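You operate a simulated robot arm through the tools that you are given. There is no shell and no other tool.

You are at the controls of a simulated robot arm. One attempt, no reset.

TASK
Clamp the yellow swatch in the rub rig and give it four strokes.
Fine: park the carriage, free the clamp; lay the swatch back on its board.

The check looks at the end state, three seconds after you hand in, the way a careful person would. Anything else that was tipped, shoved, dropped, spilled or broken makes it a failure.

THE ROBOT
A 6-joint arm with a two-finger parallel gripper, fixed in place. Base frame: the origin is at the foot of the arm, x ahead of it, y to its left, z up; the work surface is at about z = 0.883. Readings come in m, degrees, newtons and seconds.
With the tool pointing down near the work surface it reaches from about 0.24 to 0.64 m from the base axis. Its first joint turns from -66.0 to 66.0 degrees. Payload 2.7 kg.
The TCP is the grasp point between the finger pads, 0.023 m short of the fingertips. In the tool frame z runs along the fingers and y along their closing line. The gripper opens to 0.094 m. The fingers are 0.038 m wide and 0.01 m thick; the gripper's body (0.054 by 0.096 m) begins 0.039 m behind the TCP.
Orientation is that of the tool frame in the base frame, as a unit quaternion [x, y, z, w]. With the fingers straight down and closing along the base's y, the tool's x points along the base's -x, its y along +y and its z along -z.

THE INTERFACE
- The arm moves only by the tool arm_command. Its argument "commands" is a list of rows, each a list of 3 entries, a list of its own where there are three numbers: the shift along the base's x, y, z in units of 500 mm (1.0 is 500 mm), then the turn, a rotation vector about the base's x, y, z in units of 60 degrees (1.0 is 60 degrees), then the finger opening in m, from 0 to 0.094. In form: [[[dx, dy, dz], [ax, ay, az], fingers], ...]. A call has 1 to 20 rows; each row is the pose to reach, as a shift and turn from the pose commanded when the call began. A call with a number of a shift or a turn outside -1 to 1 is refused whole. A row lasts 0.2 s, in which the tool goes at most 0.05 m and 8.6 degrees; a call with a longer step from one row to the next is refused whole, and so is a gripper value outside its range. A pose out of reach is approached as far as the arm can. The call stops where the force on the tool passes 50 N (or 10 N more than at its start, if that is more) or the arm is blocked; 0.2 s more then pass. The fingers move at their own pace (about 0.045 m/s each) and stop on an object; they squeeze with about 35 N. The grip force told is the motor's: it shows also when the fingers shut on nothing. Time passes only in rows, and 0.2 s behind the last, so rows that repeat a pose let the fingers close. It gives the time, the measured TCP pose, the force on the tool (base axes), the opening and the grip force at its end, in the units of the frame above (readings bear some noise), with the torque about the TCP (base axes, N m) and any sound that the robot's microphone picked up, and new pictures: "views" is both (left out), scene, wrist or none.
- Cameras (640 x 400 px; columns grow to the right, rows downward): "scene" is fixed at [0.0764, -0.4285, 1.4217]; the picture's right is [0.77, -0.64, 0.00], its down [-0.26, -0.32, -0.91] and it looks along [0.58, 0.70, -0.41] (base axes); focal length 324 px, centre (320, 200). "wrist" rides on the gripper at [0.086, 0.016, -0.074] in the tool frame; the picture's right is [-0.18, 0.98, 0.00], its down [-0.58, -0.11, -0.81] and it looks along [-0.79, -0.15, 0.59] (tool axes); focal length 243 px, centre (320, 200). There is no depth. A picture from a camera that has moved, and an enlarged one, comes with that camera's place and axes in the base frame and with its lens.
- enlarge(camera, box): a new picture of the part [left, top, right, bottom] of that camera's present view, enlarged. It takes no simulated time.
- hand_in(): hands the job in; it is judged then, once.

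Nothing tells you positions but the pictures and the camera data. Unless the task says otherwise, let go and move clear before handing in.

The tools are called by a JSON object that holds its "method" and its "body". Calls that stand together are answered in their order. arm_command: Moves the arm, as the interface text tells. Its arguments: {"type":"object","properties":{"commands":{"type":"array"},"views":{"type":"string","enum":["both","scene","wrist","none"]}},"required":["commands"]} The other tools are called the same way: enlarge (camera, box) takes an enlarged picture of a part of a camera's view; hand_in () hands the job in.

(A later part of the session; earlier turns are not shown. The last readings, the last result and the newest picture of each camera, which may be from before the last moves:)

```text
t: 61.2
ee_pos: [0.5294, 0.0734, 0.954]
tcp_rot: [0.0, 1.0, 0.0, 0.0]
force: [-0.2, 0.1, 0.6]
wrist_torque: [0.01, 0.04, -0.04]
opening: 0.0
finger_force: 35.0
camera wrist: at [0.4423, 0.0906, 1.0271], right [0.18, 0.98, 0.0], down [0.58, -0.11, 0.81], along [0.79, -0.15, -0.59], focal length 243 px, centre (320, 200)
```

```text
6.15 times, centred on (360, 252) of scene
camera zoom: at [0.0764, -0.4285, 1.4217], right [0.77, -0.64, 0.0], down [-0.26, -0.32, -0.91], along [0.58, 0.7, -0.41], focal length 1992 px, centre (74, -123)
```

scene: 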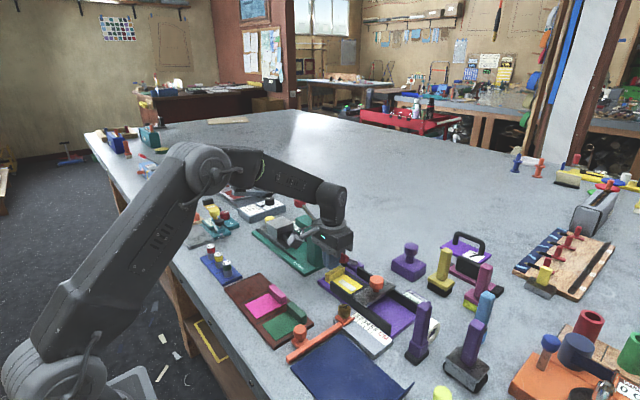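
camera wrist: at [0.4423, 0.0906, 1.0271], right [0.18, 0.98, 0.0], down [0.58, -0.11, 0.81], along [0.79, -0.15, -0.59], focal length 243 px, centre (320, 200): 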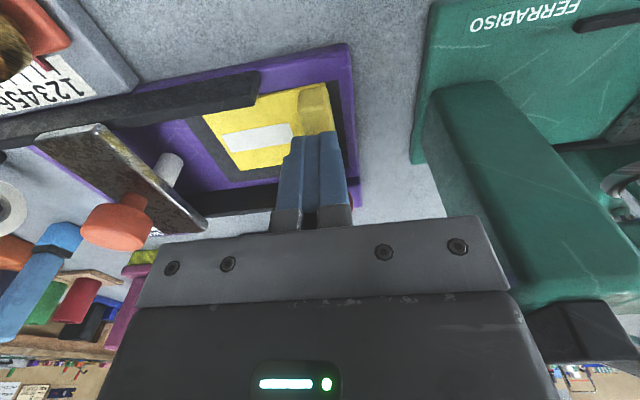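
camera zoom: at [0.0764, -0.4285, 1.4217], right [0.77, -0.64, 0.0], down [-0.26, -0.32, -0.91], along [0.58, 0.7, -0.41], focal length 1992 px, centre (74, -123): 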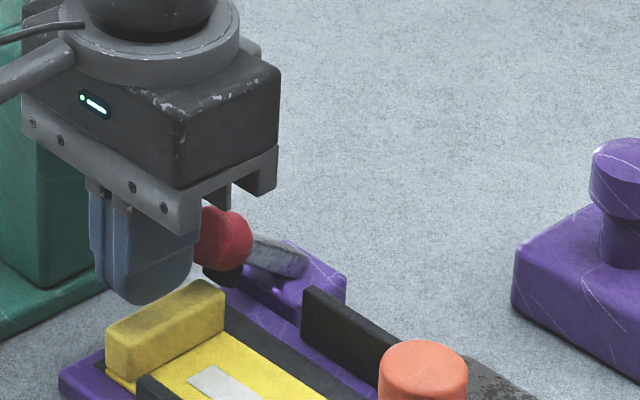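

The fingers are beside the knob and above the ridge. I push in +x to raise the lever, in 6 mm steps.

{"method": "arm_command", "body": {"commands": [[[0.016, 0.004, 0.0], [0, 0, 0], 0.0], [[0.028, 0.004, 0.0], [0, 0, 0], 0.0], [[0.04, 0.004, 0.0], [0, 0, 0], 0.0], [[0.052, 0.004, 0.0], [0, 0, 0], 0.0], [[0.064, 0.004, 0.0], [0, 0, 0], 0.0]]}}

{"method": "enlarge", "body": {"camera": "scene", "box": [310, 220, 410, 285]}}

```text
t: 61.9
ee_pos: [0.5401, 0.0761, 0.9539]
tcp_rot: [0.002, 1.0, -0.001, -0.013]
force: [-13.8, -0.4, 8.8]
wrist_torque: [0.03, 0.18, -0.1]
opening: 0.0
finger_force: 35.1
stopped in row 3: the force on the tool passed its limit at 60 N (the readings are from after the stop); the commanded pose is now the measured one
camera wrist: at [0.4544, 0.0934, 1.0304], right [0.19, 0.98, -0.01], down [0.6, -0.11, 0.79], along [0.78, -0.15, -0.61], focal length 243 px, centre (320, 200)
```

scene: 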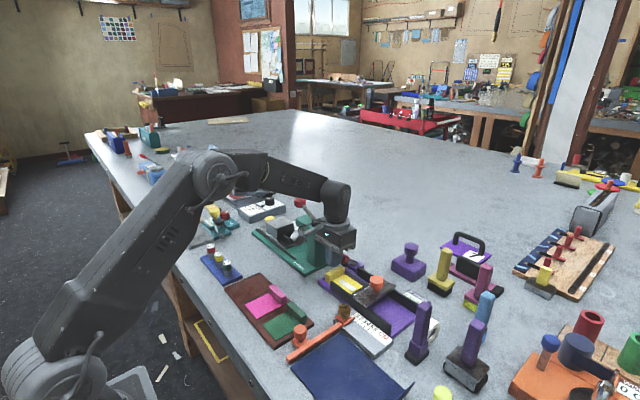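
wrist: 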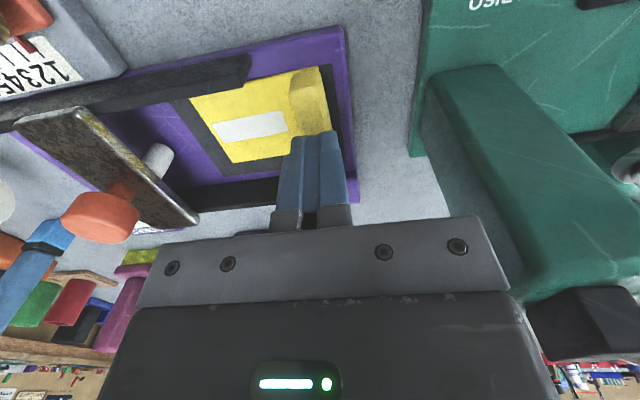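

```text
6.15 times, centred on (360, 252) of scene
camera zoom: at [0.0759, -0.4285, 1.4218], right [0.77, -0.64, 0.0], down [-0.26, -0.32, -0.91], along [0.58, 0.7, -0.41], focal length 1992 px, centre (74, -123)
```

zoom: 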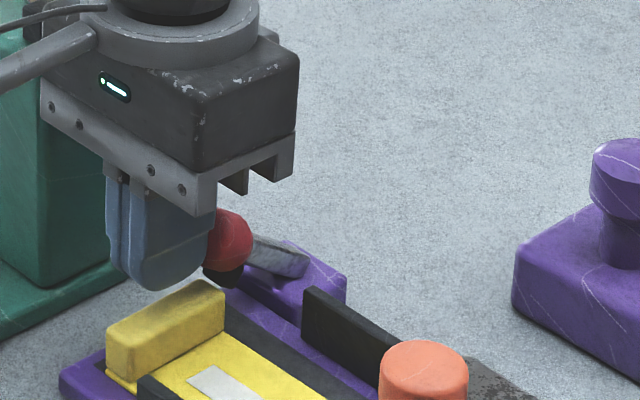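

A level push up to 60 N did not move the lever: its hinge is stiff and that push has a short lever arm. I'll back off, tilt the hand and grip the knob again to swing it back along its arc as I did on the way in.

{"method": "arm_command", "body": {"commands": [[[-0.01, 0, 0], [0, 0, 0], 0.0], [[-0.02, 0, 0.05], [0, 0, 0], 0.0], [[-0.02, 0, 0.1], [0, 0, 0], 0.03], [[-0.01, 0, 0.1], [0, -0.124, 0], 0.045], [[0, 0, 0.09], [0, -0.248, 0], 0.045], [[0.008, 0, 0.08], [0, -0.372, 0], 0.045], [[0.012, -0.001, 0.072], [0, -0.495, 0], 0.045], [[0.012, -0.001, 0.072], [0, -0.495, 0], 0.045]]}}

{"method": "enlarge", "body": {"camera": "scene", "box": [310, 220, 410, 285]}}

{"method": "enlarge", "body": {"camera": "wrist", "box": [200, 40, 440, 240]}}

```text
t: 63.7
ee_pos: [0.5476, 0.0766, 0.989]
tcp_rot: [0.003, 0.969, -0.001, 0.246]
force: [0.5, -0.2, 0.0]
wrist_torque: [0.0, 0.0, 0.02]
opening: 0.0451
finger_force: 0.2
camera wrist: at [0.434, 0.0938, 1.0126], right [0.17, 0.98, 0.09], down [0.13, -0.11, 0.99], along [0.98, -0.15, -0.14], focal length 243 px, centre (320, 200)
```

scene: 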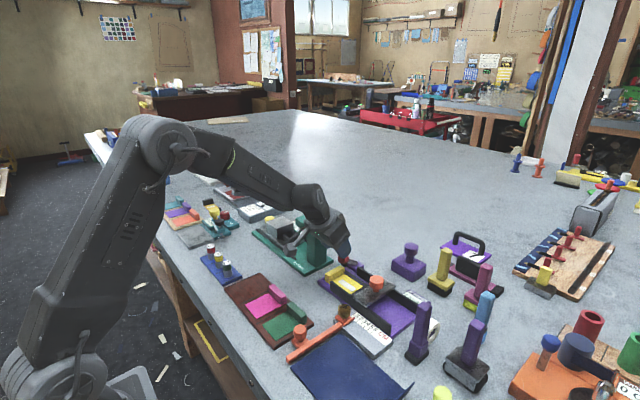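
wrist: 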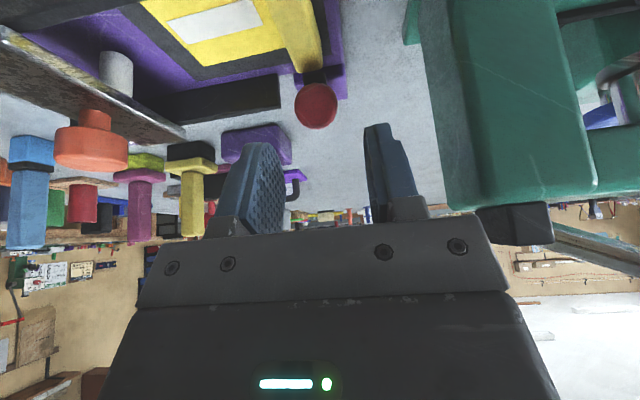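

```text
6.15 times, centred on (360, 252) of scene
camera zoom: at [0.0764, -0.4285, 1.4217], right [0.77, -0.64, 0.0], down [-0.26, -0.32, -0.91], along [0.58, 0.7, -0.41], focal length 1992 px, centre (74, -123)
```

zoom: 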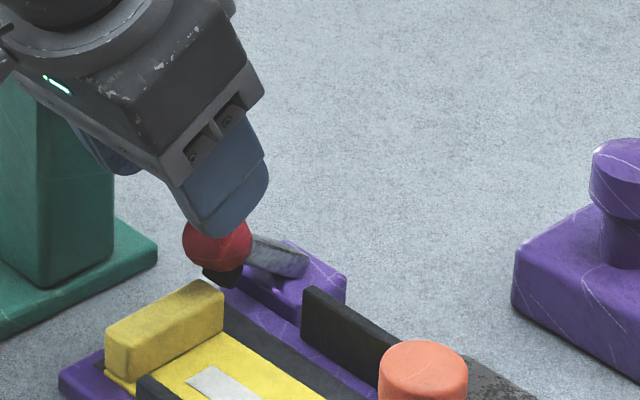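

```text
2.00 times, centred on (320, 140) of wrist
camera zoom: at [0.434, 0.0938, 1.0126], right [0.17, 0.98, 0.09], down [0.13, -0.11, 0.99], along [0.98, -0.15, -0.14], focal length 485 px, centre (320, 320)
```

zoom: 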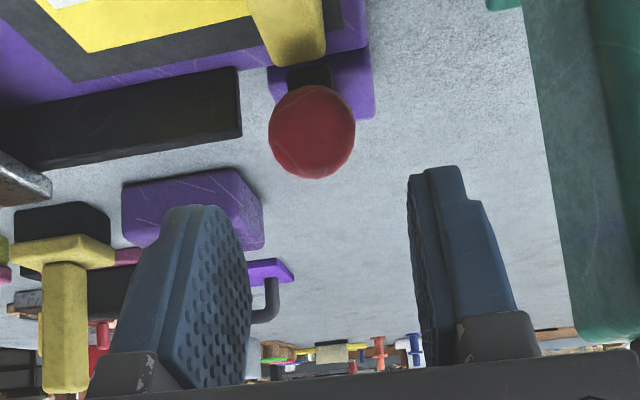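

The knob reads (0.574, 0.0755, 0.934) and lies between the open fingers' line. I approach along the tool axis to surround it.

{"method": "arm_command", "body": {"commands": [[[0.016, -0.002, -0.035], [0, 0, 0], 0.045], [[0.032, -0.002, -0.068], [0, 0, 0], 0.045], [[0.045, -0.002, -0.095], [0, 0, 0], 0.045], [[0.045, -0.002, -0.095], [0, 0, 0], 0.045]]}}

{"method": "enlarge", "body": {"camera": "scene", "box": [310, 230, 410, 295]}}

{"method": "enlarge", "body": {"camera": "wrist", "box": [200, 40, 440, 240]}}

```text
t: 64.7
ee_pos: [0.5699, 0.0711, 0.9418]
tcp_rot: [0.002, 0.969, 0.0, 0.245]
force: [0.2, -1.0, -0.5]
wrist_torque: [0.0, -0.02, 0.01]
opening: 0.0447
finger_force: 0.2
camera wrist: at [0.4565, 0.09, 0.9646], right [0.17, 0.98, 0.09], down [0.13, -0.11, 0.99], along [0.98, -0.15, -0.14], focal length 243 px, centre (320, 200)
```

scene: 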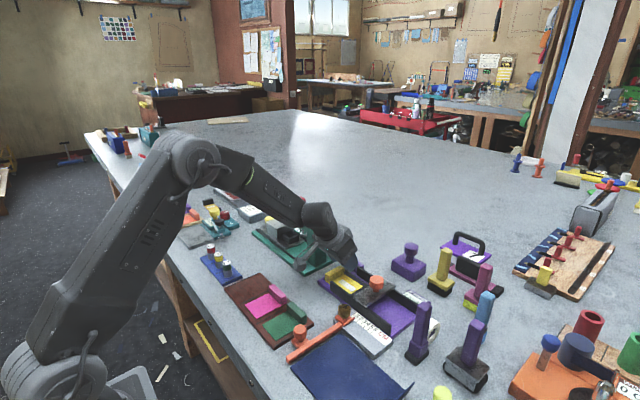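
wrist: 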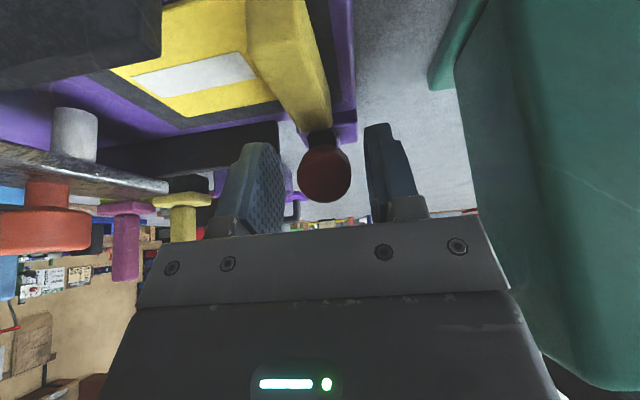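

```text
6.15 times, centred on (360, 262) of scene
camera zoom: at [0.0764, -0.4285, 1.4217], right [0.77, -0.64, 0.0], down [-0.26, -0.32, -0.91], along [0.58, 0.7, -0.41], focal length 1992 px, centre (74, -185)
```

zoom: 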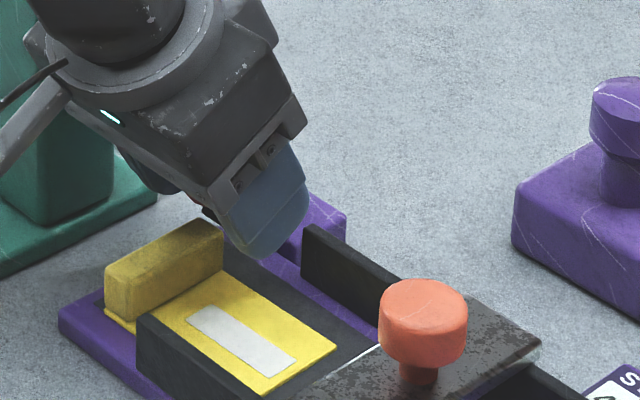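

```text
2.00 times, centred on (320, 140) of wrist
camera zoom: at [0.4565, 0.09, 0.9646], right [0.17, 0.98, 0.09], down [0.13, -0.11, 0.99], along [0.98, -0.15, -0.14], focal length 485 px, centre (320, 320)
```

zoom: 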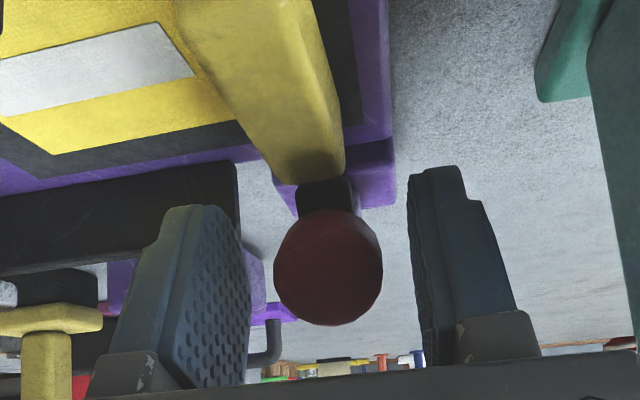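

The knob is centred between the fingers. I close on it.

{"method": "arm_command", "body": {"commands": [[[0, 0.003, 0], [0, 0, 0], 0.03], [[0, 0.003, 0], [0, 0, 0], 0.01], [[0, 0.003, 0], [0, 0, 0], 0.01], [[0, 0.003, 0], [0, 0, 0], 0.01]], "views": "none"}}

```text
t: 65.7
ee_pos: [0.5696, 0.0751, 0.9419]
tcp_rot: [0.002, 0.969, 0.0, 0.245]
force: [1.9, 4.5, -3.5]
wrist_torque: [0.05, 0.03, 0.02]
opening: 0.0252
finger_force: 45.2
```

Gripped at 25 mm. I swing the lever back up along its arc, turning the hand with it, a first 10°.

{"method": "arm_command", "body": {"commands": [[[0.0039, 0, 0.0039], [0, 0.042, 0], 0.01], [[0.0078, 0, 0.0078], [0, 0.0833, 0], 0.01], [[0.0122, 0, 0.0116], [0, 0.125, 0], 0.01], [[0.0166, 0, 0.0152], [0, 0.1667, 0], 0.01]], "views": "wrist"}}

{"method": "enlarge", "body": {"camera": "scene", "box": [310, 230, 410, 295]}}

```text
t: 66.7
ee_pos: [0.5781, 0.0751, 0.9494]
tcp_rot: [0.002, 0.987, -0.001, 0.158]
force: [-25.9, -1.9, 11.4]
wrist_torque: [0.0, 0.62, -0.06]
opening: 0.0252
finger_force: 44.7
camera wrist: at [0.4707, 0.0925, 0.993], right [0.18, 0.98, 0.06], down [0.3, -0.11, 0.95], along [0.94, -0.15, -0.31], focal length 243 px, centre (320, 200)
```

wrist: 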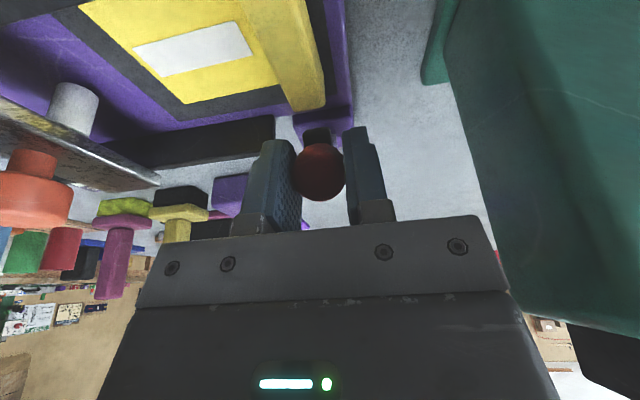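

```text
6.15 times, centred on (360, 262) of scene
camera zoom: at [0.0755, -0.4286, 1.4218], right [0.77, -0.64, 0.0], down [-0.26, -0.32, -0.91], along [0.58, 0.7, -0.41], focal length 1992 px, centre (74, -185)
```

zoom: 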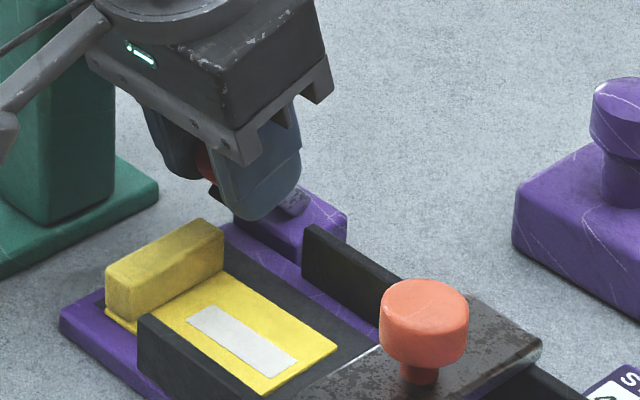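

The lever is coming up (about 40°) and the tab has left the ridge. I continue to about 20°.

{"method": "arm_command", "body": {"commands": [[[0.0092, 0, 0.0072], [0, 0.0833, 0], 0.01], [[0.0186, 0, 0.0128], [0, 0.1667, 0], 0.01], [[0.0288, 0, 0.0174], [0, 0.25, 0], 0.01], [[0.0394, 0, 0.0214], [0, 0.3067, 0], 0.01]], "views": "wrist"}}

{"method": "enlarge", "body": {"camera": "scene", "box": [310, 220, 410, 285]}}

```text
t: 67.7
ee_pos: [0.596, 0.0747, 0.9595]
tcp_rot: [0.001, 1.0, -0.003, -0.002]
force: [-18.6, -13.5, 9.5]
wrist_torque: [-0.2, 0.83, 0.0]
opening: 0.0251
finger_force: 45.0
camera wrist: at [0.5095, 0.0926, 1.034], right [0.19, 0.98, -0.01], down [0.58, -0.11, 0.8], along [0.79, -0.15, -0.59], focal length 243 px, centre (320, 200)
```

wrist: 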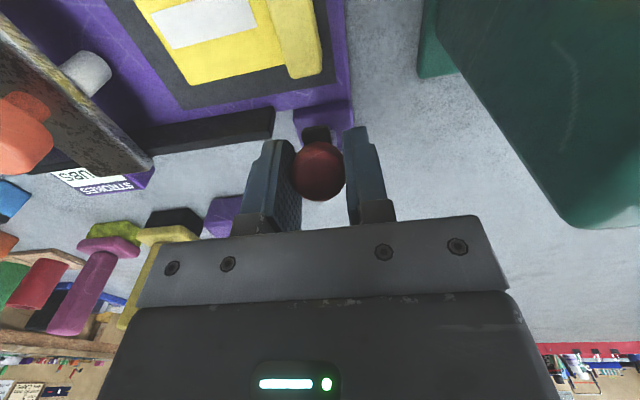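

```text
6.15 times, centred on (360, 252) of scene
camera zoom: at [0.0757, -0.4288, 1.4217], right [0.77, -0.64, 0.0], down [-0.26, -0.32, -0.91], along [0.58, 0.7, -0.41], focal length 1992 px, centre (74, -123)
```

zoom: 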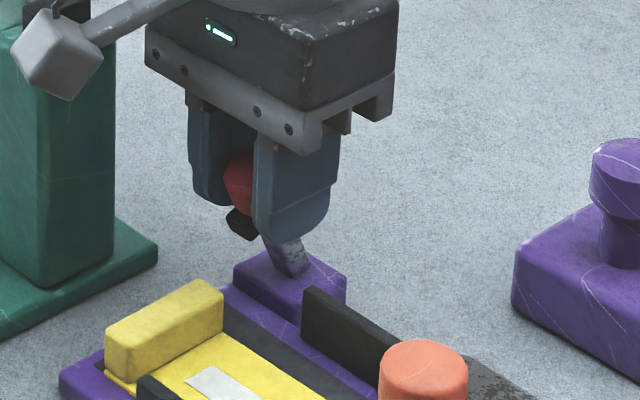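

The lever is about 20° from upright. I bring it the rest of the way, a little past vertical to meet its stop.

{"method": "arm_command", "body": {"commands": [[[0.0094, -0.004, 0.005], [0, 0, 0], 0.01], [[0.019, -0.004, 0.007], [0, 0, 0], 0.01], [[0.0288, -0.004, 0.0084], [0, 0, 0], 0.01], [[0.0386, -0.004, 0.0088], [0, 0, 0], 0.01], [[0.044, -0.004, 0.0088], [0, 0, 0], 0.01]], "views": "wrist"}}

{"method": "enlarge", "body": {"camera": "scene", "box": [310, 220, 410, 285]}}

```text
t: 68.9
ee_pos: [0.6187, 0.0738, 0.9649]
tcp_rot: [0.001, 1.0, -0.001, -0.003]
force: [-18.9, 3.1, -2.1]
wrist_torque: [0.03, 1.1, -0.02]
opening: 0.0251
finger_force: 45.0
camera wrist: at [0.5314, 0.0921, 1.0381], right [0.19, 0.98, 0.0], down [0.59, -0.11, 0.8], along [0.79, -0.15, -0.6], focal length 243 px, centre (320, 200)
```

wrist: 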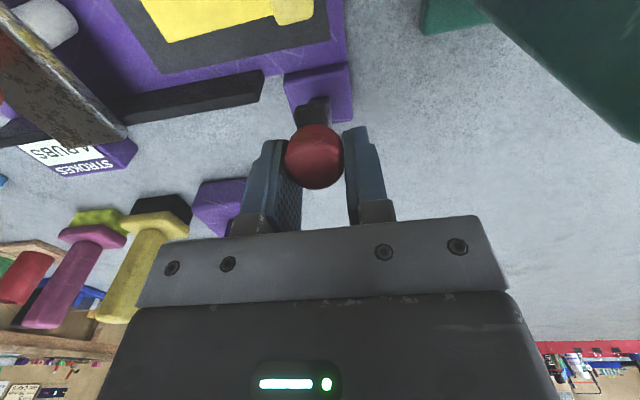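

```text
6.15 times, centred on (360, 252) of scene
camera zoom: at [0.076, -0.4284, 1.4218], right [0.77, -0.64, 0.0], down [-0.26, -0.32, -0.91], along [0.58, 0.7, -0.41], focal length 1992 px, centre (74, -123)
```

zoom: 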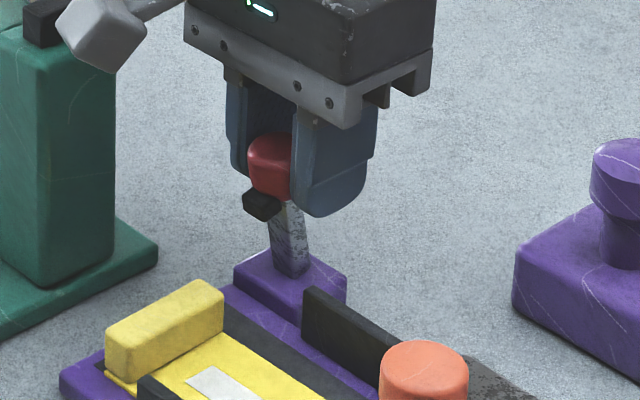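

The lever is up to roughly 10–12° from vertical; the knob slid a bit in the fingers. I let go, move to its -x side, and will push it fully upright with closed fingers high on the knob.

{"method": "arm_command", "body": {"commands": [[[0, 0, 0], [0, 0, 0], 0.03], [[0, 0, 0], [0, 0, 0], 0.045], [[0, 0, 0.04], [0, 0, 0], 0.045], [[0, 0, 0.1], [0, 0, 0], 0.045], [[-0.05, 0.002, 0.1], [0, 0, 0], 0.02], [[-0.12, 0.002, 0.1], [0, 0, 0], 0.0], [[-0.12, 0.002, 0.1], [0, 0, 0], 0.0]]}}

{"method": "enlarge", "body": {"camera": "scene", "box": [310, 220, 410, 285]}}

{"method": "enlarge", "body": {"camera": "wrist", "box": [200, 40, 440, 240]}}

```text
t: 70.5
ee_pos: [0.558, 0.0745, 1.0183]
tcp_rot: [0.001, 1.0, -0.001, -0.001]
force: [0.2, -1.0, -0.5]
wrist_torque: [0.0, -0.01, 0.0]
opening: 0.0
finger_force: 26.9
camera wrist: at [0.471, 0.0913, 1.0907], right [0.19, 0.98, 0.0], down [0.58, -0.11, 0.81], along [0.79, -0.15, -0.59], focal length 243 px, centre (320, 200)
```

scene: 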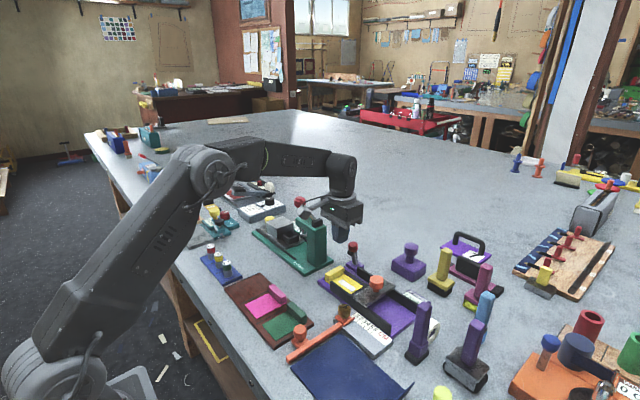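
wrist: 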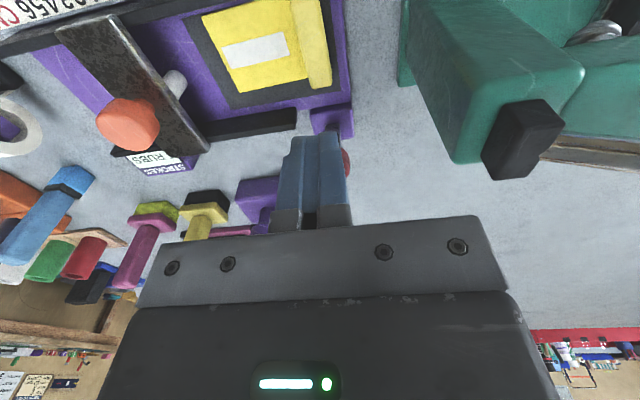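

```text
6.15 times, centred on (360, 252) of scene
camera zoom: at [0.0764, -0.4285, 1.4217], right [0.77, -0.64, 0.0], down [-0.26, -0.32, -0.91], along [0.58, 0.7, -0.41], focal length 1992 px, centre (74, -123)
```

zoom: 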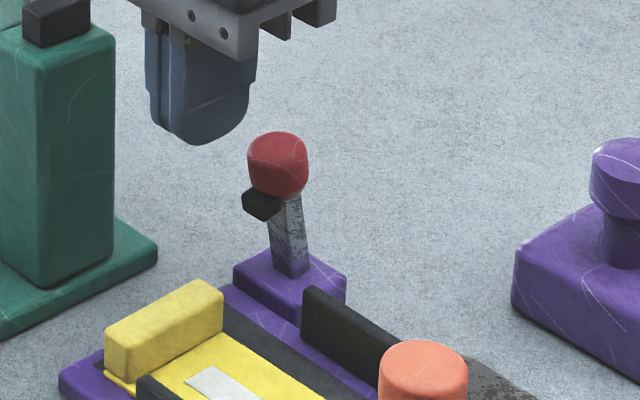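

```text
2.00 times, centred on (320, 140) of wrist
camera zoom: at [0.471, 0.0913, 1.0907], right [0.19, 0.98, 0.0], down [0.58, -0.11, 0.81], along [0.79, -0.15, -0.59], focal length 485 px, centre (320, 320)
```

zoom: 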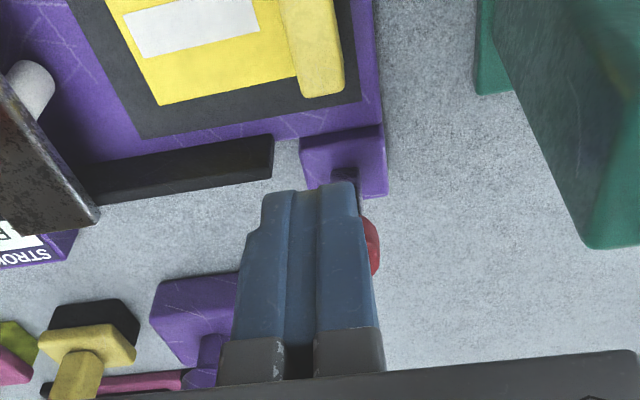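

The lever leans about 8° still. I lower the closed fingers beside the knob (tip z≈0.955) and push in +x.

{"method": "arm_command", "body": {"commands": [[[0.0, 0.002, -0.05], [0, 0, 0], 0.0], [[0.0, 0.002, -0.08], [0, 0, 0], 0.0], [[0.014, 0.002, -0.08], [0, 0, 0], 0.0], [[0.028, 0.002, -0.08], [0, 0, 0], 0.0], [[0.04, 0.002, -0.08], [0, 0, 0], 0.0], [[0.05, 0.002, -0.08], [0, 0, 0], 0.0]], "views": "none"}}

{"method": "enlarge", "body": {"camera": "scene", "box": [310, 220, 410, 285]}}

```text
t: 71.9
ee_pos: [0.5842, 0.0762, 0.9761]
tcp_rot: [0.002, 1.0, 0.0, 0.0]
force: [-0.7, 0.1, -0.5]
wrist_torque: [-0.01, 0.01, 0.0]
opening: 0.0
finger_force: 35.5
```

```text
6.15 times, centred on (360, 252) of scene
camera zoom: at [0.0764, -0.4285, 1.4217], right [0.77, -0.64, 0.0], down [-0.26, -0.32, -0.91], along [0.58, 0.7, -0.41], focal length 1992 px, centre (74, -123)
```

zoom: 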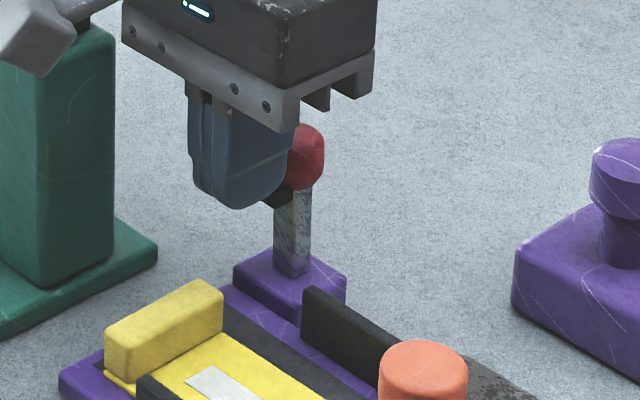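

The lever now stands upright again and the force has vanished. I back away and inspect the rig.

{"method": "arm_command", "body": {"commands": [[[-0.03, 0, 0.0], [0, 0, 0], 0.0], [[-0.07, 0, 0.04], [0, 0, 0], 0.0], [[-0.075, 0, 0.1], [0, 0, 0], 0.02], [[-0.075, -0.005, 0.1], [0, 0, 0], 0.04], [[-0.075, -0.005, 0.1], [0, 0, 0], 0.04]]}}

{"method": "enlarge", "body": {"camera": "scene", "box": [310, 220, 410, 285]}}

{"method": "enlarge", "body": {"camera": "wrist", "box": [200, 0, 440, 200]}}

```text
t: 73.1
ee_pos: [0.5488, 0.0727, 1.025]
tcp_rot: [0.002, 1.0, 0.0, 0.0]
force: [-0.7, -0.3, -1.5]
wrist_torque: [0.01, 0.0, 0.0]
opening: 0.04
finger_force: 0.0
camera wrist: at [0.4615, 0.0904, 1.0997], right [0.19, 0.98, 0.0], down [0.58, -0.11, 0.81], along [0.79, -0.15, -0.59], focal length 243 px, centre (320, 200)
```

scene: 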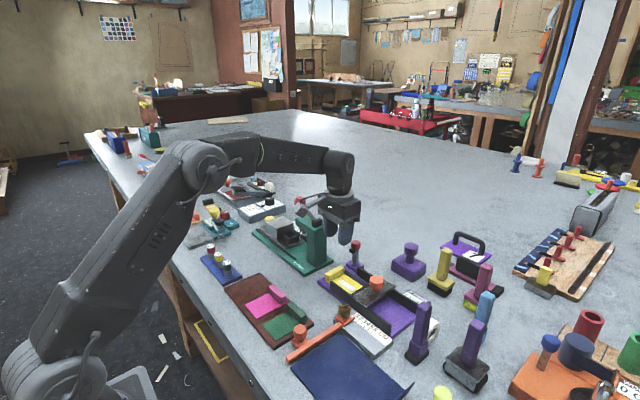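
wrist: 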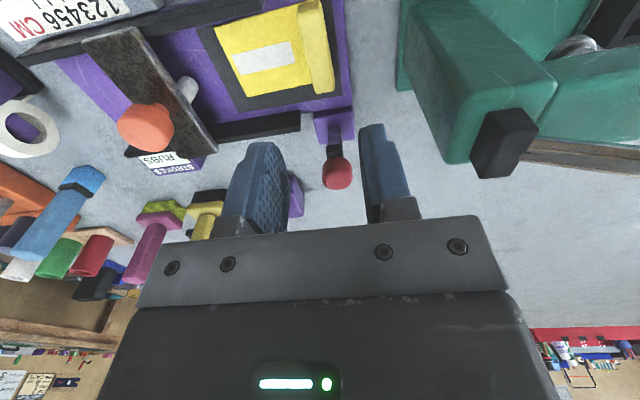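

```text
6.15 times, centred on (360, 252) of scene
camera zoom: at [0.0764, -0.4285, 1.4217], right [0.77, -0.64, 0.0], down [-0.26, -0.32, -0.91], along [0.58, 0.7, -0.41], focal length 1992 px, centre (74, -123)
```

zoom: 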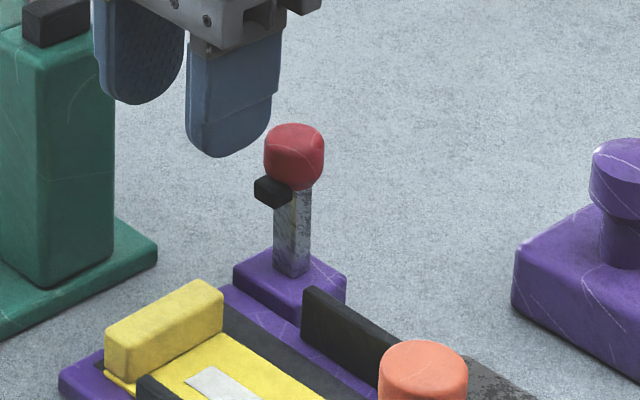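

```text
2.00 times, centred on (320, 100) of wrist
camera zoom: at [0.4615, 0.0904, 1.0997], right [0.19, 0.98, 0.0], down [0.58, -0.11, 0.81], along [0.79, -0.15, -0.59], focal length 485 px, centre (320, 400)
```

zoom: 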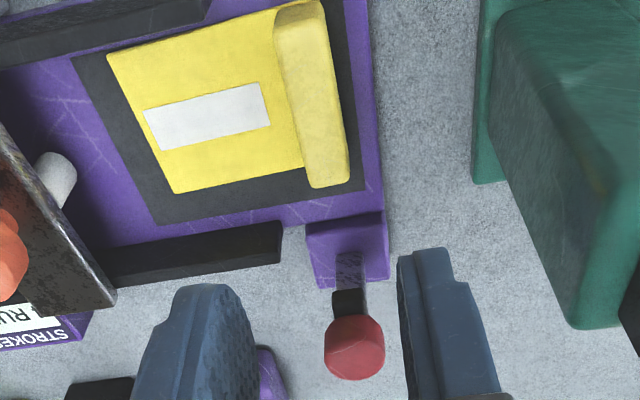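

The lever is upright, the carriage parked, and the swatch lies at ridge centre ≈(0.543, 0.074) with its worn patch. I go down over the ridge again to pick it up.

{"method": "arm_command", "body": {"commands": [[[-0.0096, 0.003, -0.05], [0, 0, 0], 0.04], [[-0.0096, 0.003, -0.11], [0, 0, 0], 0.04], [[-0.0096, 0.003, -0.165], [0, 0, 0], 0.04], [[-0.0096, 0.003, -0.165], [0, 0, 0], 0.04]]}}

{"method": "enlarge", "body": {"camera": "wrist", "box": [200, 40, 440, 240]}}

```text
t: 74.1
ee_pos: [0.5421, 0.077, 0.9418]
tcp_rot: [0.002, 1.0, -0.001, 0.0]
force: [0.8, -0.3, 0.6]
wrist_torque: [0.01, -0.03, 0.03]
opening: 0.0398
finger_force: 0.1
camera wrist: at [0.4546, 0.0941, 1.0155], right [0.19, 0.98, 0.0], down [0.58, -0.11, 0.81], along [0.79, -0.15, -0.59], focal length 243 px, centre (320, 200)
```

scene: 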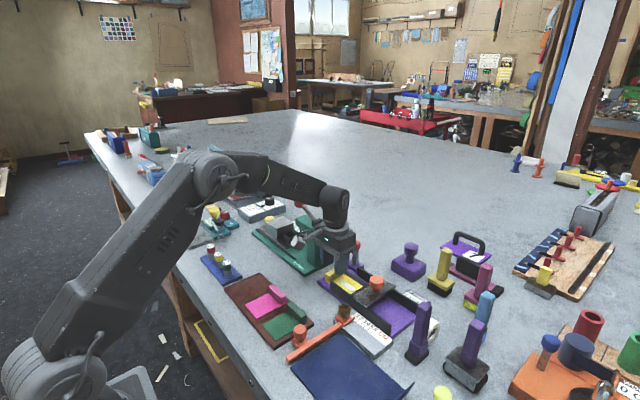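
wrist: 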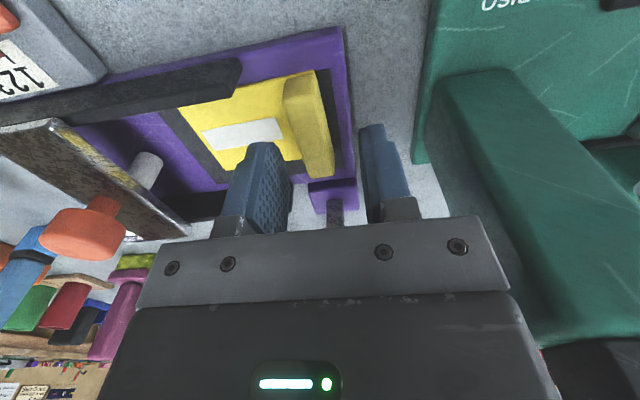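

```text
2.00 times, centred on (320, 140) of wrist
camera zoom: at [0.4546, 0.0941, 1.0155], right [0.19, 0.98, 0.0], down [0.58, -0.11, 0.81], along [0.79, -0.15, -0.59], focal length 485 px, centre (320, 320)
```

zoom: 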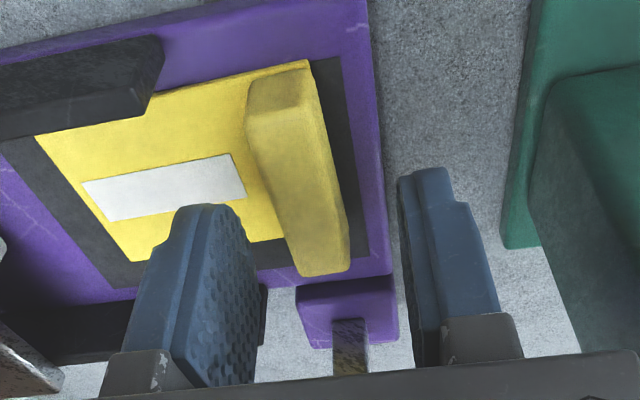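

Ridge centre confirmed at (0.542, 0.074). I shift 3 mm to -y, lower to z≈0.9205 and close.

{"method": "arm_command", "body": {"commands": [[[0.002, -0.006, 0.0], [0, 0, 0], 0.04], [[0.002, -0.006, -0.025], [0, 0, 0], 0.04], [[0.002, -0.006, -0.0426], [0, 0, 0], 0.04], [[0.002, -0.006, -0.0426], [0, 0, 0], 0.02], [[0.002, -0.006, -0.0426], [0, 0, 0], 0.0], [[0.002, -0.006, -0.0426], [0, 0, 0], 0.0], [[0.002, -0.006, -0.0426], [0, 0, 0], 0.0]]}}

{"method": "enlarge", "body": {"camera": "wrist", "box": [200, 40, 440, 240]}}

```text
t: 75.7
ee_pos: [0.5429, 0.0723, 0.9209]
tcp_rot: [0.002, 1.0, -0.001, 0.001]
force: [0.0, 0.2, 0.1]
wrist_torque: [0.02, 0.03, 0.01]
opening: 0.0159
finger_force: 35.2
camera wrist: at [0.4553, 0.0903, 0.9949], right [0.19, 0.98, 0.0], down [0.58, -0.11, 0.81], along [0.79, -0.15, -0.59], focal length 243 px, centre (320, 200)
```

scene: 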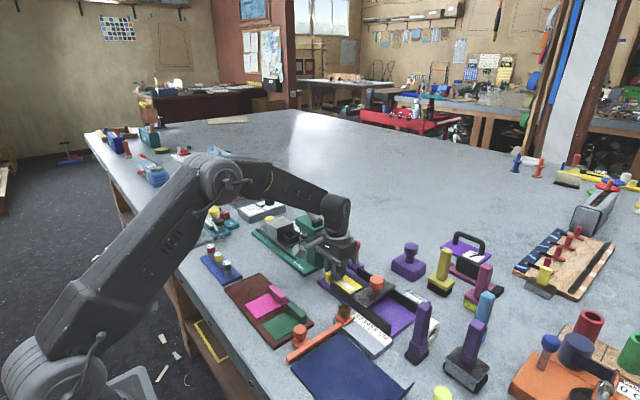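
wrist: 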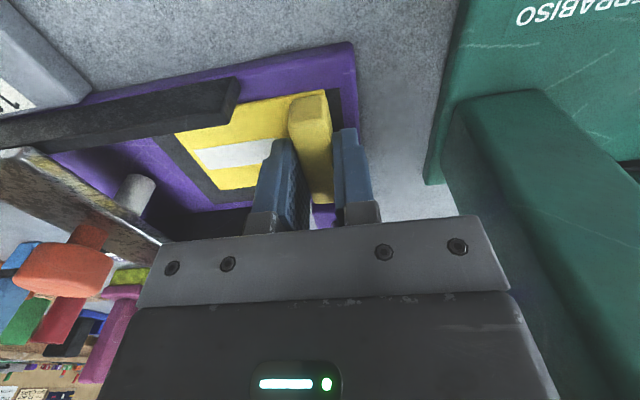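

```text
2.00 times, centred on (320, 140) of wrist
camera zoom: at [0.4553, 0.0903, 0.9949], right [0.19, 0.98, 0.0], down [0.58, -0.11, 0.81], along [0.79, -0.15, -0.59], focal length 485 px, centre (320, 320)
```

zoom: 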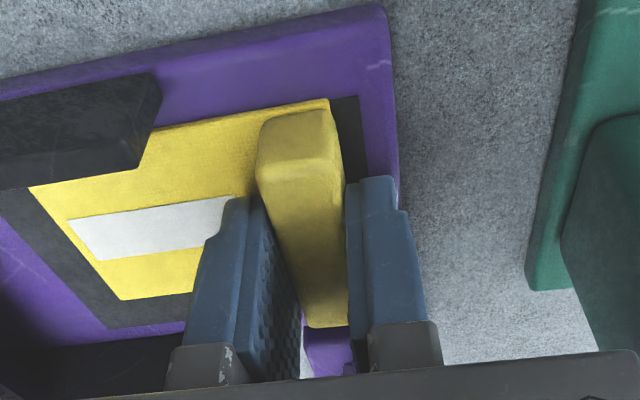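

Gripped again (16 mm, 35 N). I lift straight up out of the rig.

{"method": "arm_command", "body": {"commands": [[[0, 0, 0.02], [0, 0, 0], 0.0], [[0, 0, 0.06], [0, 0, 0], 0.0], [[0, 0, 0.12], [0, 0, 0], 0.0], [[0, 0, 0.19], [0, 0, 0], 0.0], [[0, 0, 0.27], [0, 0, 0], 0.0]]}}

{"method": "enlarge", "body": {"camera": "scene", "box": [310, 210, 430, 300]}}

```text
t: 76.9
ee_pos: [0.5416, 0.0702, 1.0534]
tcp_rot: [0.002, 1.0, 0.0, -0.002]
force: [0.0, 0.4, -0.4]
wrist_torque: [0.03, -0.01, 0.0]
opening: 0.0163
finger_force: 35.2
camera wrist: at [0.454, 0.0876, 1.128], right [0.19, 0.98, 0.0], down [0.58, -0.11, 0.81], along [0.79, -0.15, -0.59], focal length 243 px, centre (320, 200)
```

scene: 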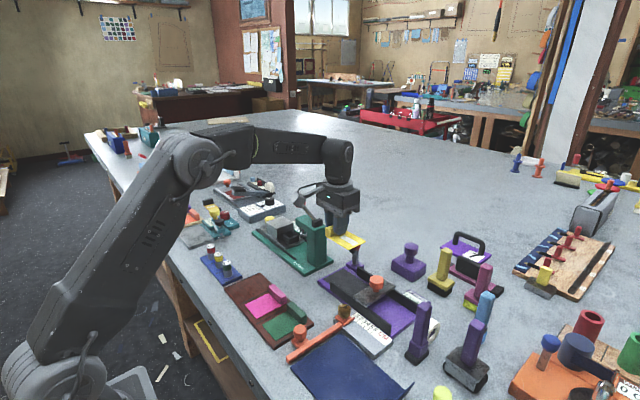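
wrist: 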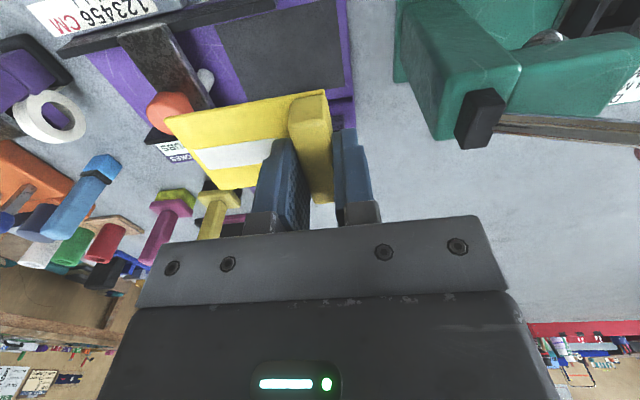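

```text
4.44 times, centred on (370, 255) of scene
camera zoom: at [0.0764, -0.4285, 1.4217], right [0.77, -0.64, 0.0], down [-0.26, -0.32, -0.91], along [0.58, 0.7, -0.41], focal length 1439 px, centre (98, -44)
```

zoom: 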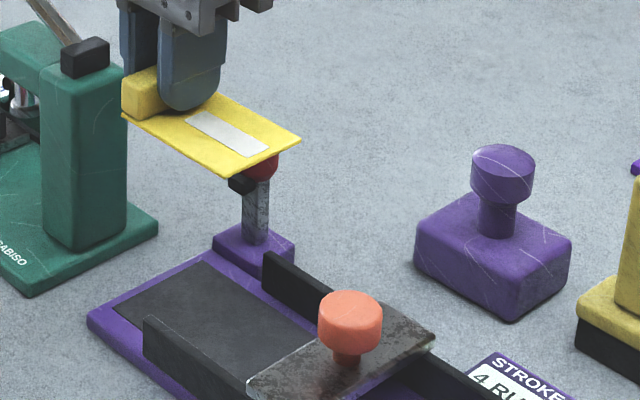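

The swatch is out of the rig with its worn patch; all the rest is in place. I carry it back, turning -30° first while moving toward x≈0.42.

{"method": "arm_command", "body": {"commands": [[[-0.04, -0.01, 0.01], [0, 0, 0], 0.0], [[-0.09, -0.015, 0.014], [0, 0, -0.1], 0.0], [[-0.14, -0.02, 0.014], [0, 0, -0.2], 0.0], [[-0.19, -0.02, 0.014], [0, 0, -0.3], 0.0], [[-0.243, -0.02, 0.014], [0, 0, -0.4], 0.0], [[-0.243, -0.02, 0.014], [0, 0, -0.5], 0.0]], "views": "none"}}

```text
t: 78.3
ee_pos: [0.4217, 0.0622, 1.0618]
tcp_rot: [0.261, 0.965, -0.001, 0.0]
force: [-0.8, 1.0, -1.2]
wrist_torque: [-0.01, -0.02, 0.0]
opening: 0.0161
finger_force: 34.6
```

Hand at (0.422, 0.062, 1.062), yaw -30°. I go on to above the yellow swatch's place on the board at yaw -90°.

{"method": "arm_command", "body": {"commands": [[[-0.01, 0.03, 0], [0, 0, -0.125], 0.0], [[-0.02, 0.06, 0], [0, 0, -0.25], 0.0], [[-0.03, 0.09, 0], [0, 0, -0.375], 0.0], [[-0.04, 0.12, 0], [0, 0, -0.5], 0.0], [[-0.05, 0.15, -0.01], [0, 0, -0.625], 0.0], [[-0.06, 0.18, -0.02], [0, 0, -0.75], 0.0], [[-0.065, 0.21, -0.04], [0, 0, -0.875], 0.0], [[-0.069, 0.24, -0.06], [0, 0, -0.996], 0.0], [[-0.069, 0.24, -0.06], [0, 0, -0.996], 0.0]]}}

{"method": "enlarge", "body": {"camera": "wrist", "box": [140, 0, 440, 200]}}

{"method": "enlarge", "body": {"camera": "scene", "box": [200, 220, 320, 300]}}

```text
t: 80.3
ee_pos: [0.3895, 0.1828, 1.0318]
tcp_rot: [0.707, 0.707, -0.001, -0.001]
force: [0.6, 0.5, -0.9]
wrist_torque: [0.0, 0.0, 0.0]
opening: 0.0159
finger_force: 35.1
camera wrist: at [0.4035, 0.2703, 1.1068], right [0.98, -0.18, 0.0], down [-0.11, -0.58, 0.81], along [-0.15, -0.79, -0.59], focal length 243 px, centre (320, 200)
```

scene: 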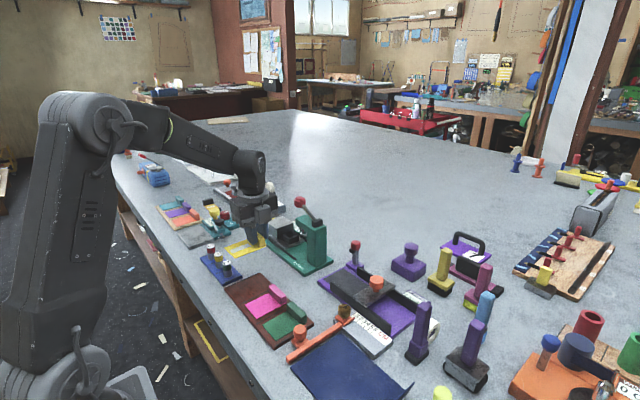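
wrist: 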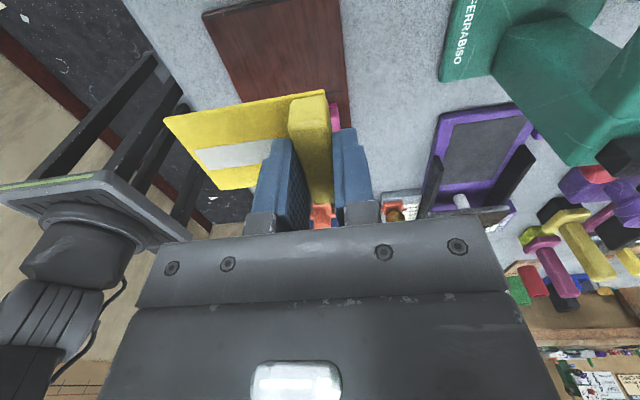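

```text
2.00 times, centred on (290, 100) of wrist
camera zoom: at [0.4035, 0.2703, 1.1068], right [0.98, -0.18, 0.0], down [-0.11, -0.58, 0.81], along [-0.15, -0.79, -0.59], focal length 485 px, centre (380, 400)
```

zoom: 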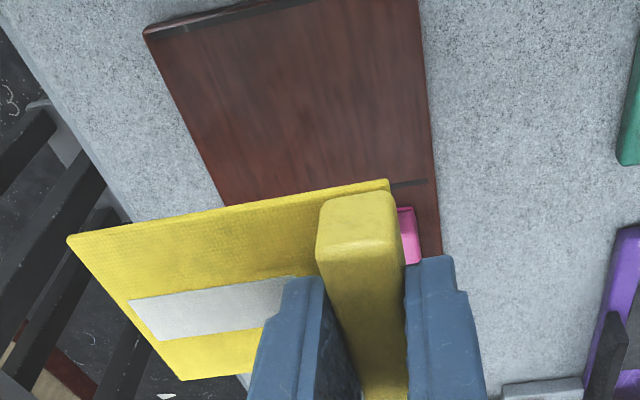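

```text
5.00 times, centred on (260, 260) of scene
camera zoom: at [0.0764, -0.4285, 1.4217], right [0.77, -0.64, 0.0], down [-0.26, -0.32, -0.91], along [0.58, 0.7, -0.41], focal length 1619 px, centre (620, -100)
```

zoom: 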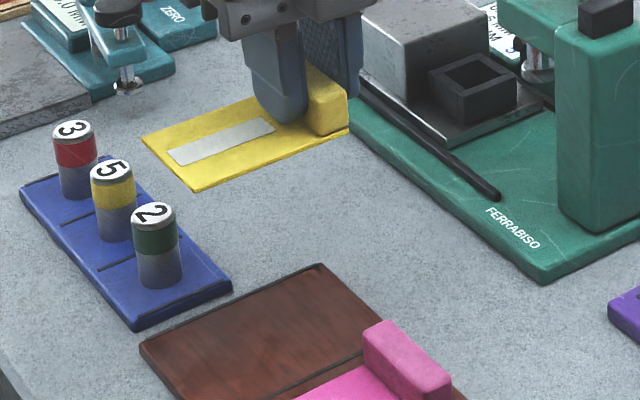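

The empty yellow slot is right below. I lower the swatch to about 13 mm above the board.

{"method": "arm_command", "body": {"commands": [[[-0.002, 0, -0.05], [0, 0, 0], 0.0], [[-0.002, 0, -0.1], [0, 0, 0], 0.0], [[-0.002, 0, -0.15], [0, 0, 0], 0.0], [[-0.002, 0, -0.2], [0, 0, 0], 0.0], [[-0.002, 0, -0.2], [0, 0, 0], 0.0]]}}

{"method": "enlarge", "body": {"camera": "wrist", "box": [120, 40, 420, 240]}}

{"method": "enlarge", "body": {"camera": "scene", "box": [200, 230, 320, 310]}}

```text
t: 81.5
ee_pos: [0.3892, 0.1798, 0.9326]
tcp_rot: [0.707, 0.707, 0.001, 0.0]
force: [-0.3, 0.1, -0.6]
wrist_torque: [0.01, -0.05, 0.01]
opening: 0.016
finger_force: 34.9
camera wrist: at [0.4032, 0.2677, 1.0051], right [0.98, -0.18, 0.0], down [-0.11, -0.58, 0.81], along [-0.15, -0.79, -0.59], focal length 243 px, centre (320, 200)
```

scene: 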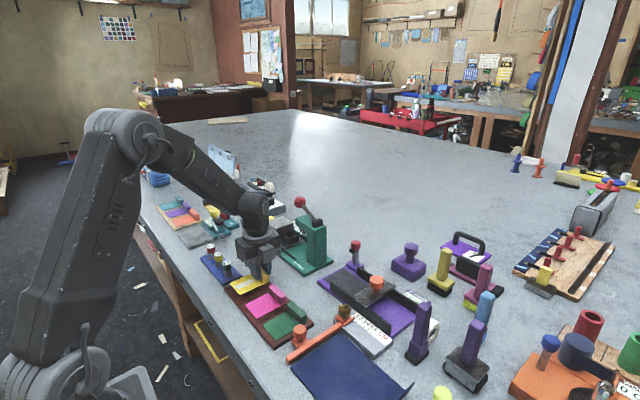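
wrist: 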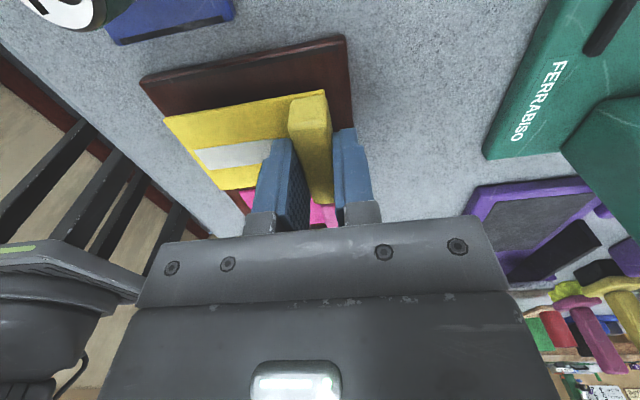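

```text
2.00 times, centred on (270, 140) of wrist
camera zoom: at [0.4032, 0.2677, 1.0051], right [0.98, -0.18, 0.0], down [-0.11, -0.58, 0.81], along [-0.15, -0.79, -0.59], focal length 485 px, centre (420, 320)
```

zoom: 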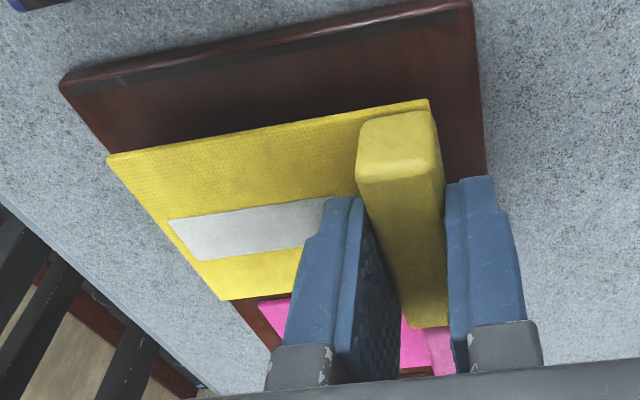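

```text
5.00 times, centred on (260, 270) of scene
camera zoom: at [0.0764, -0.4285, 1.4217], right [0.77, -0.64, 0.0], down [-0.26, -0.32, -0.91], along [0.58, 0.7, -0.41], focal length 1619 px, centre (620, -150)
```

zoom: 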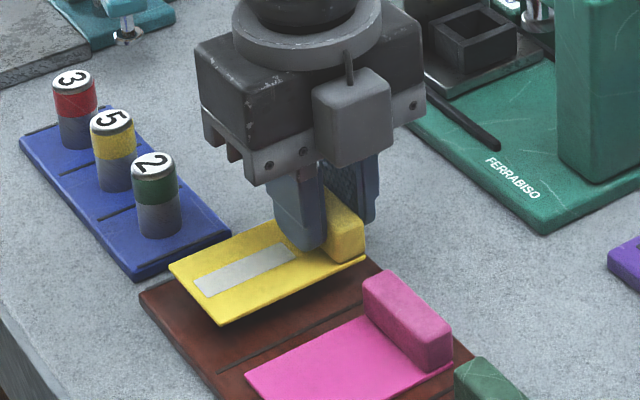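

The swatch is over its slot; I correct by 2 mm in +y and 1 mm in -x and lower to contact.

{"method": "arm_command", "body": {"commands": [[[-0.002, 0.004, -0.01], [0, 0, 0], 0.0], [[-0.002, 0.004, -0.02], [0, 0, 0], 0.0], [[-0.002, 0.004, -0.027], [0, 0, 0], 0.0], [[-0.002, 0.004, -0.031], [0, 0, 0], 0.0]], "views": "none"}}

{"method": "enlarge", "body": {"camera": "wrist", "box": [120, 40, 420, 240]}}

{"method": "enlarge", "body": {"camera": "scene", "box": [200, 240, 320, 320]}}

```text
t: 82.5
ee_pos: [0.385, 0.1833, 0.9175]
tcp_rot: [0.707, 0.707, 0.0, 0.001]
force: [-0.4, 0.3, -0.5]
wrist_torque: [0.0, -0.02, 0.0]
opening: 0.0159
finger_force: 34.9
```

```text
2.00 times, centred on (270, 140) of wrist
camera zoom: at [0.4009, 0.2706, 0.9908], right [0.98, -0.18, 0.0], down [-0.11, -0.58, 0.81], along [-0.15, -0.79, -0.59], focal length 485 px, centre (420, 320)
```

zoom: 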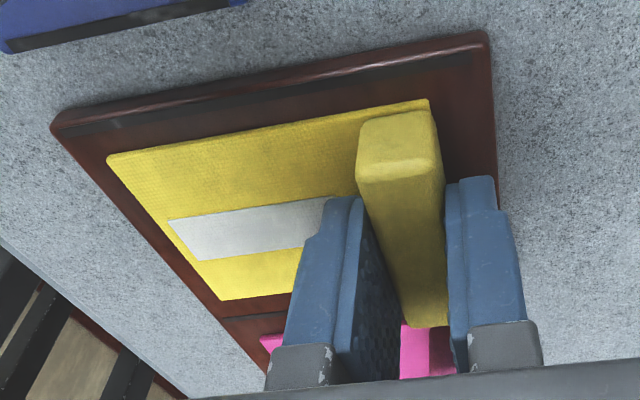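

```text
5.00 times, centred on (260, 280) of scene
camera zoom: at [0.0764, -0.4285, 1.4217], right [0.77, -0.64, 0.0], down [-0.26, -0.32, -0.91], along [0.58, 0.7, -0.41], focal length 1619 px, centre (620, -200)
```

zoom: 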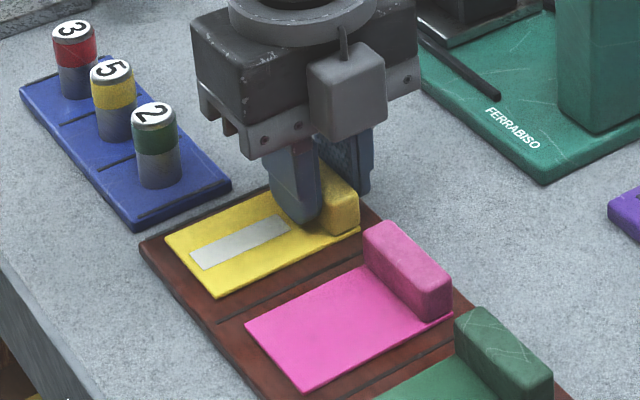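

The swatch hangs about 1 mm above the board in its place. I lower the last bit and check the force.

{"method": "arm_command", "body": {"commands": [[[0, 0, -0.002], [0, 0, 0], 0.0], [[0, 0, -0.0035], [0, 0, 0], 0.0], [[0, 0, -0.0035], [0, 0, 0], 0.0]], "views": "none"}}

```text
t: 83.3
ee_pos: [0.3849, 0.1825, 0.9168]
tcp_rot: [0.706, 0.708, 0.0, 0.0]
force: [-1.6, -4.6, 13.6]
wrist_torque: [-0.17, 0.1, 0.05]
opening: 0.0164
finger_force: 34.7
```

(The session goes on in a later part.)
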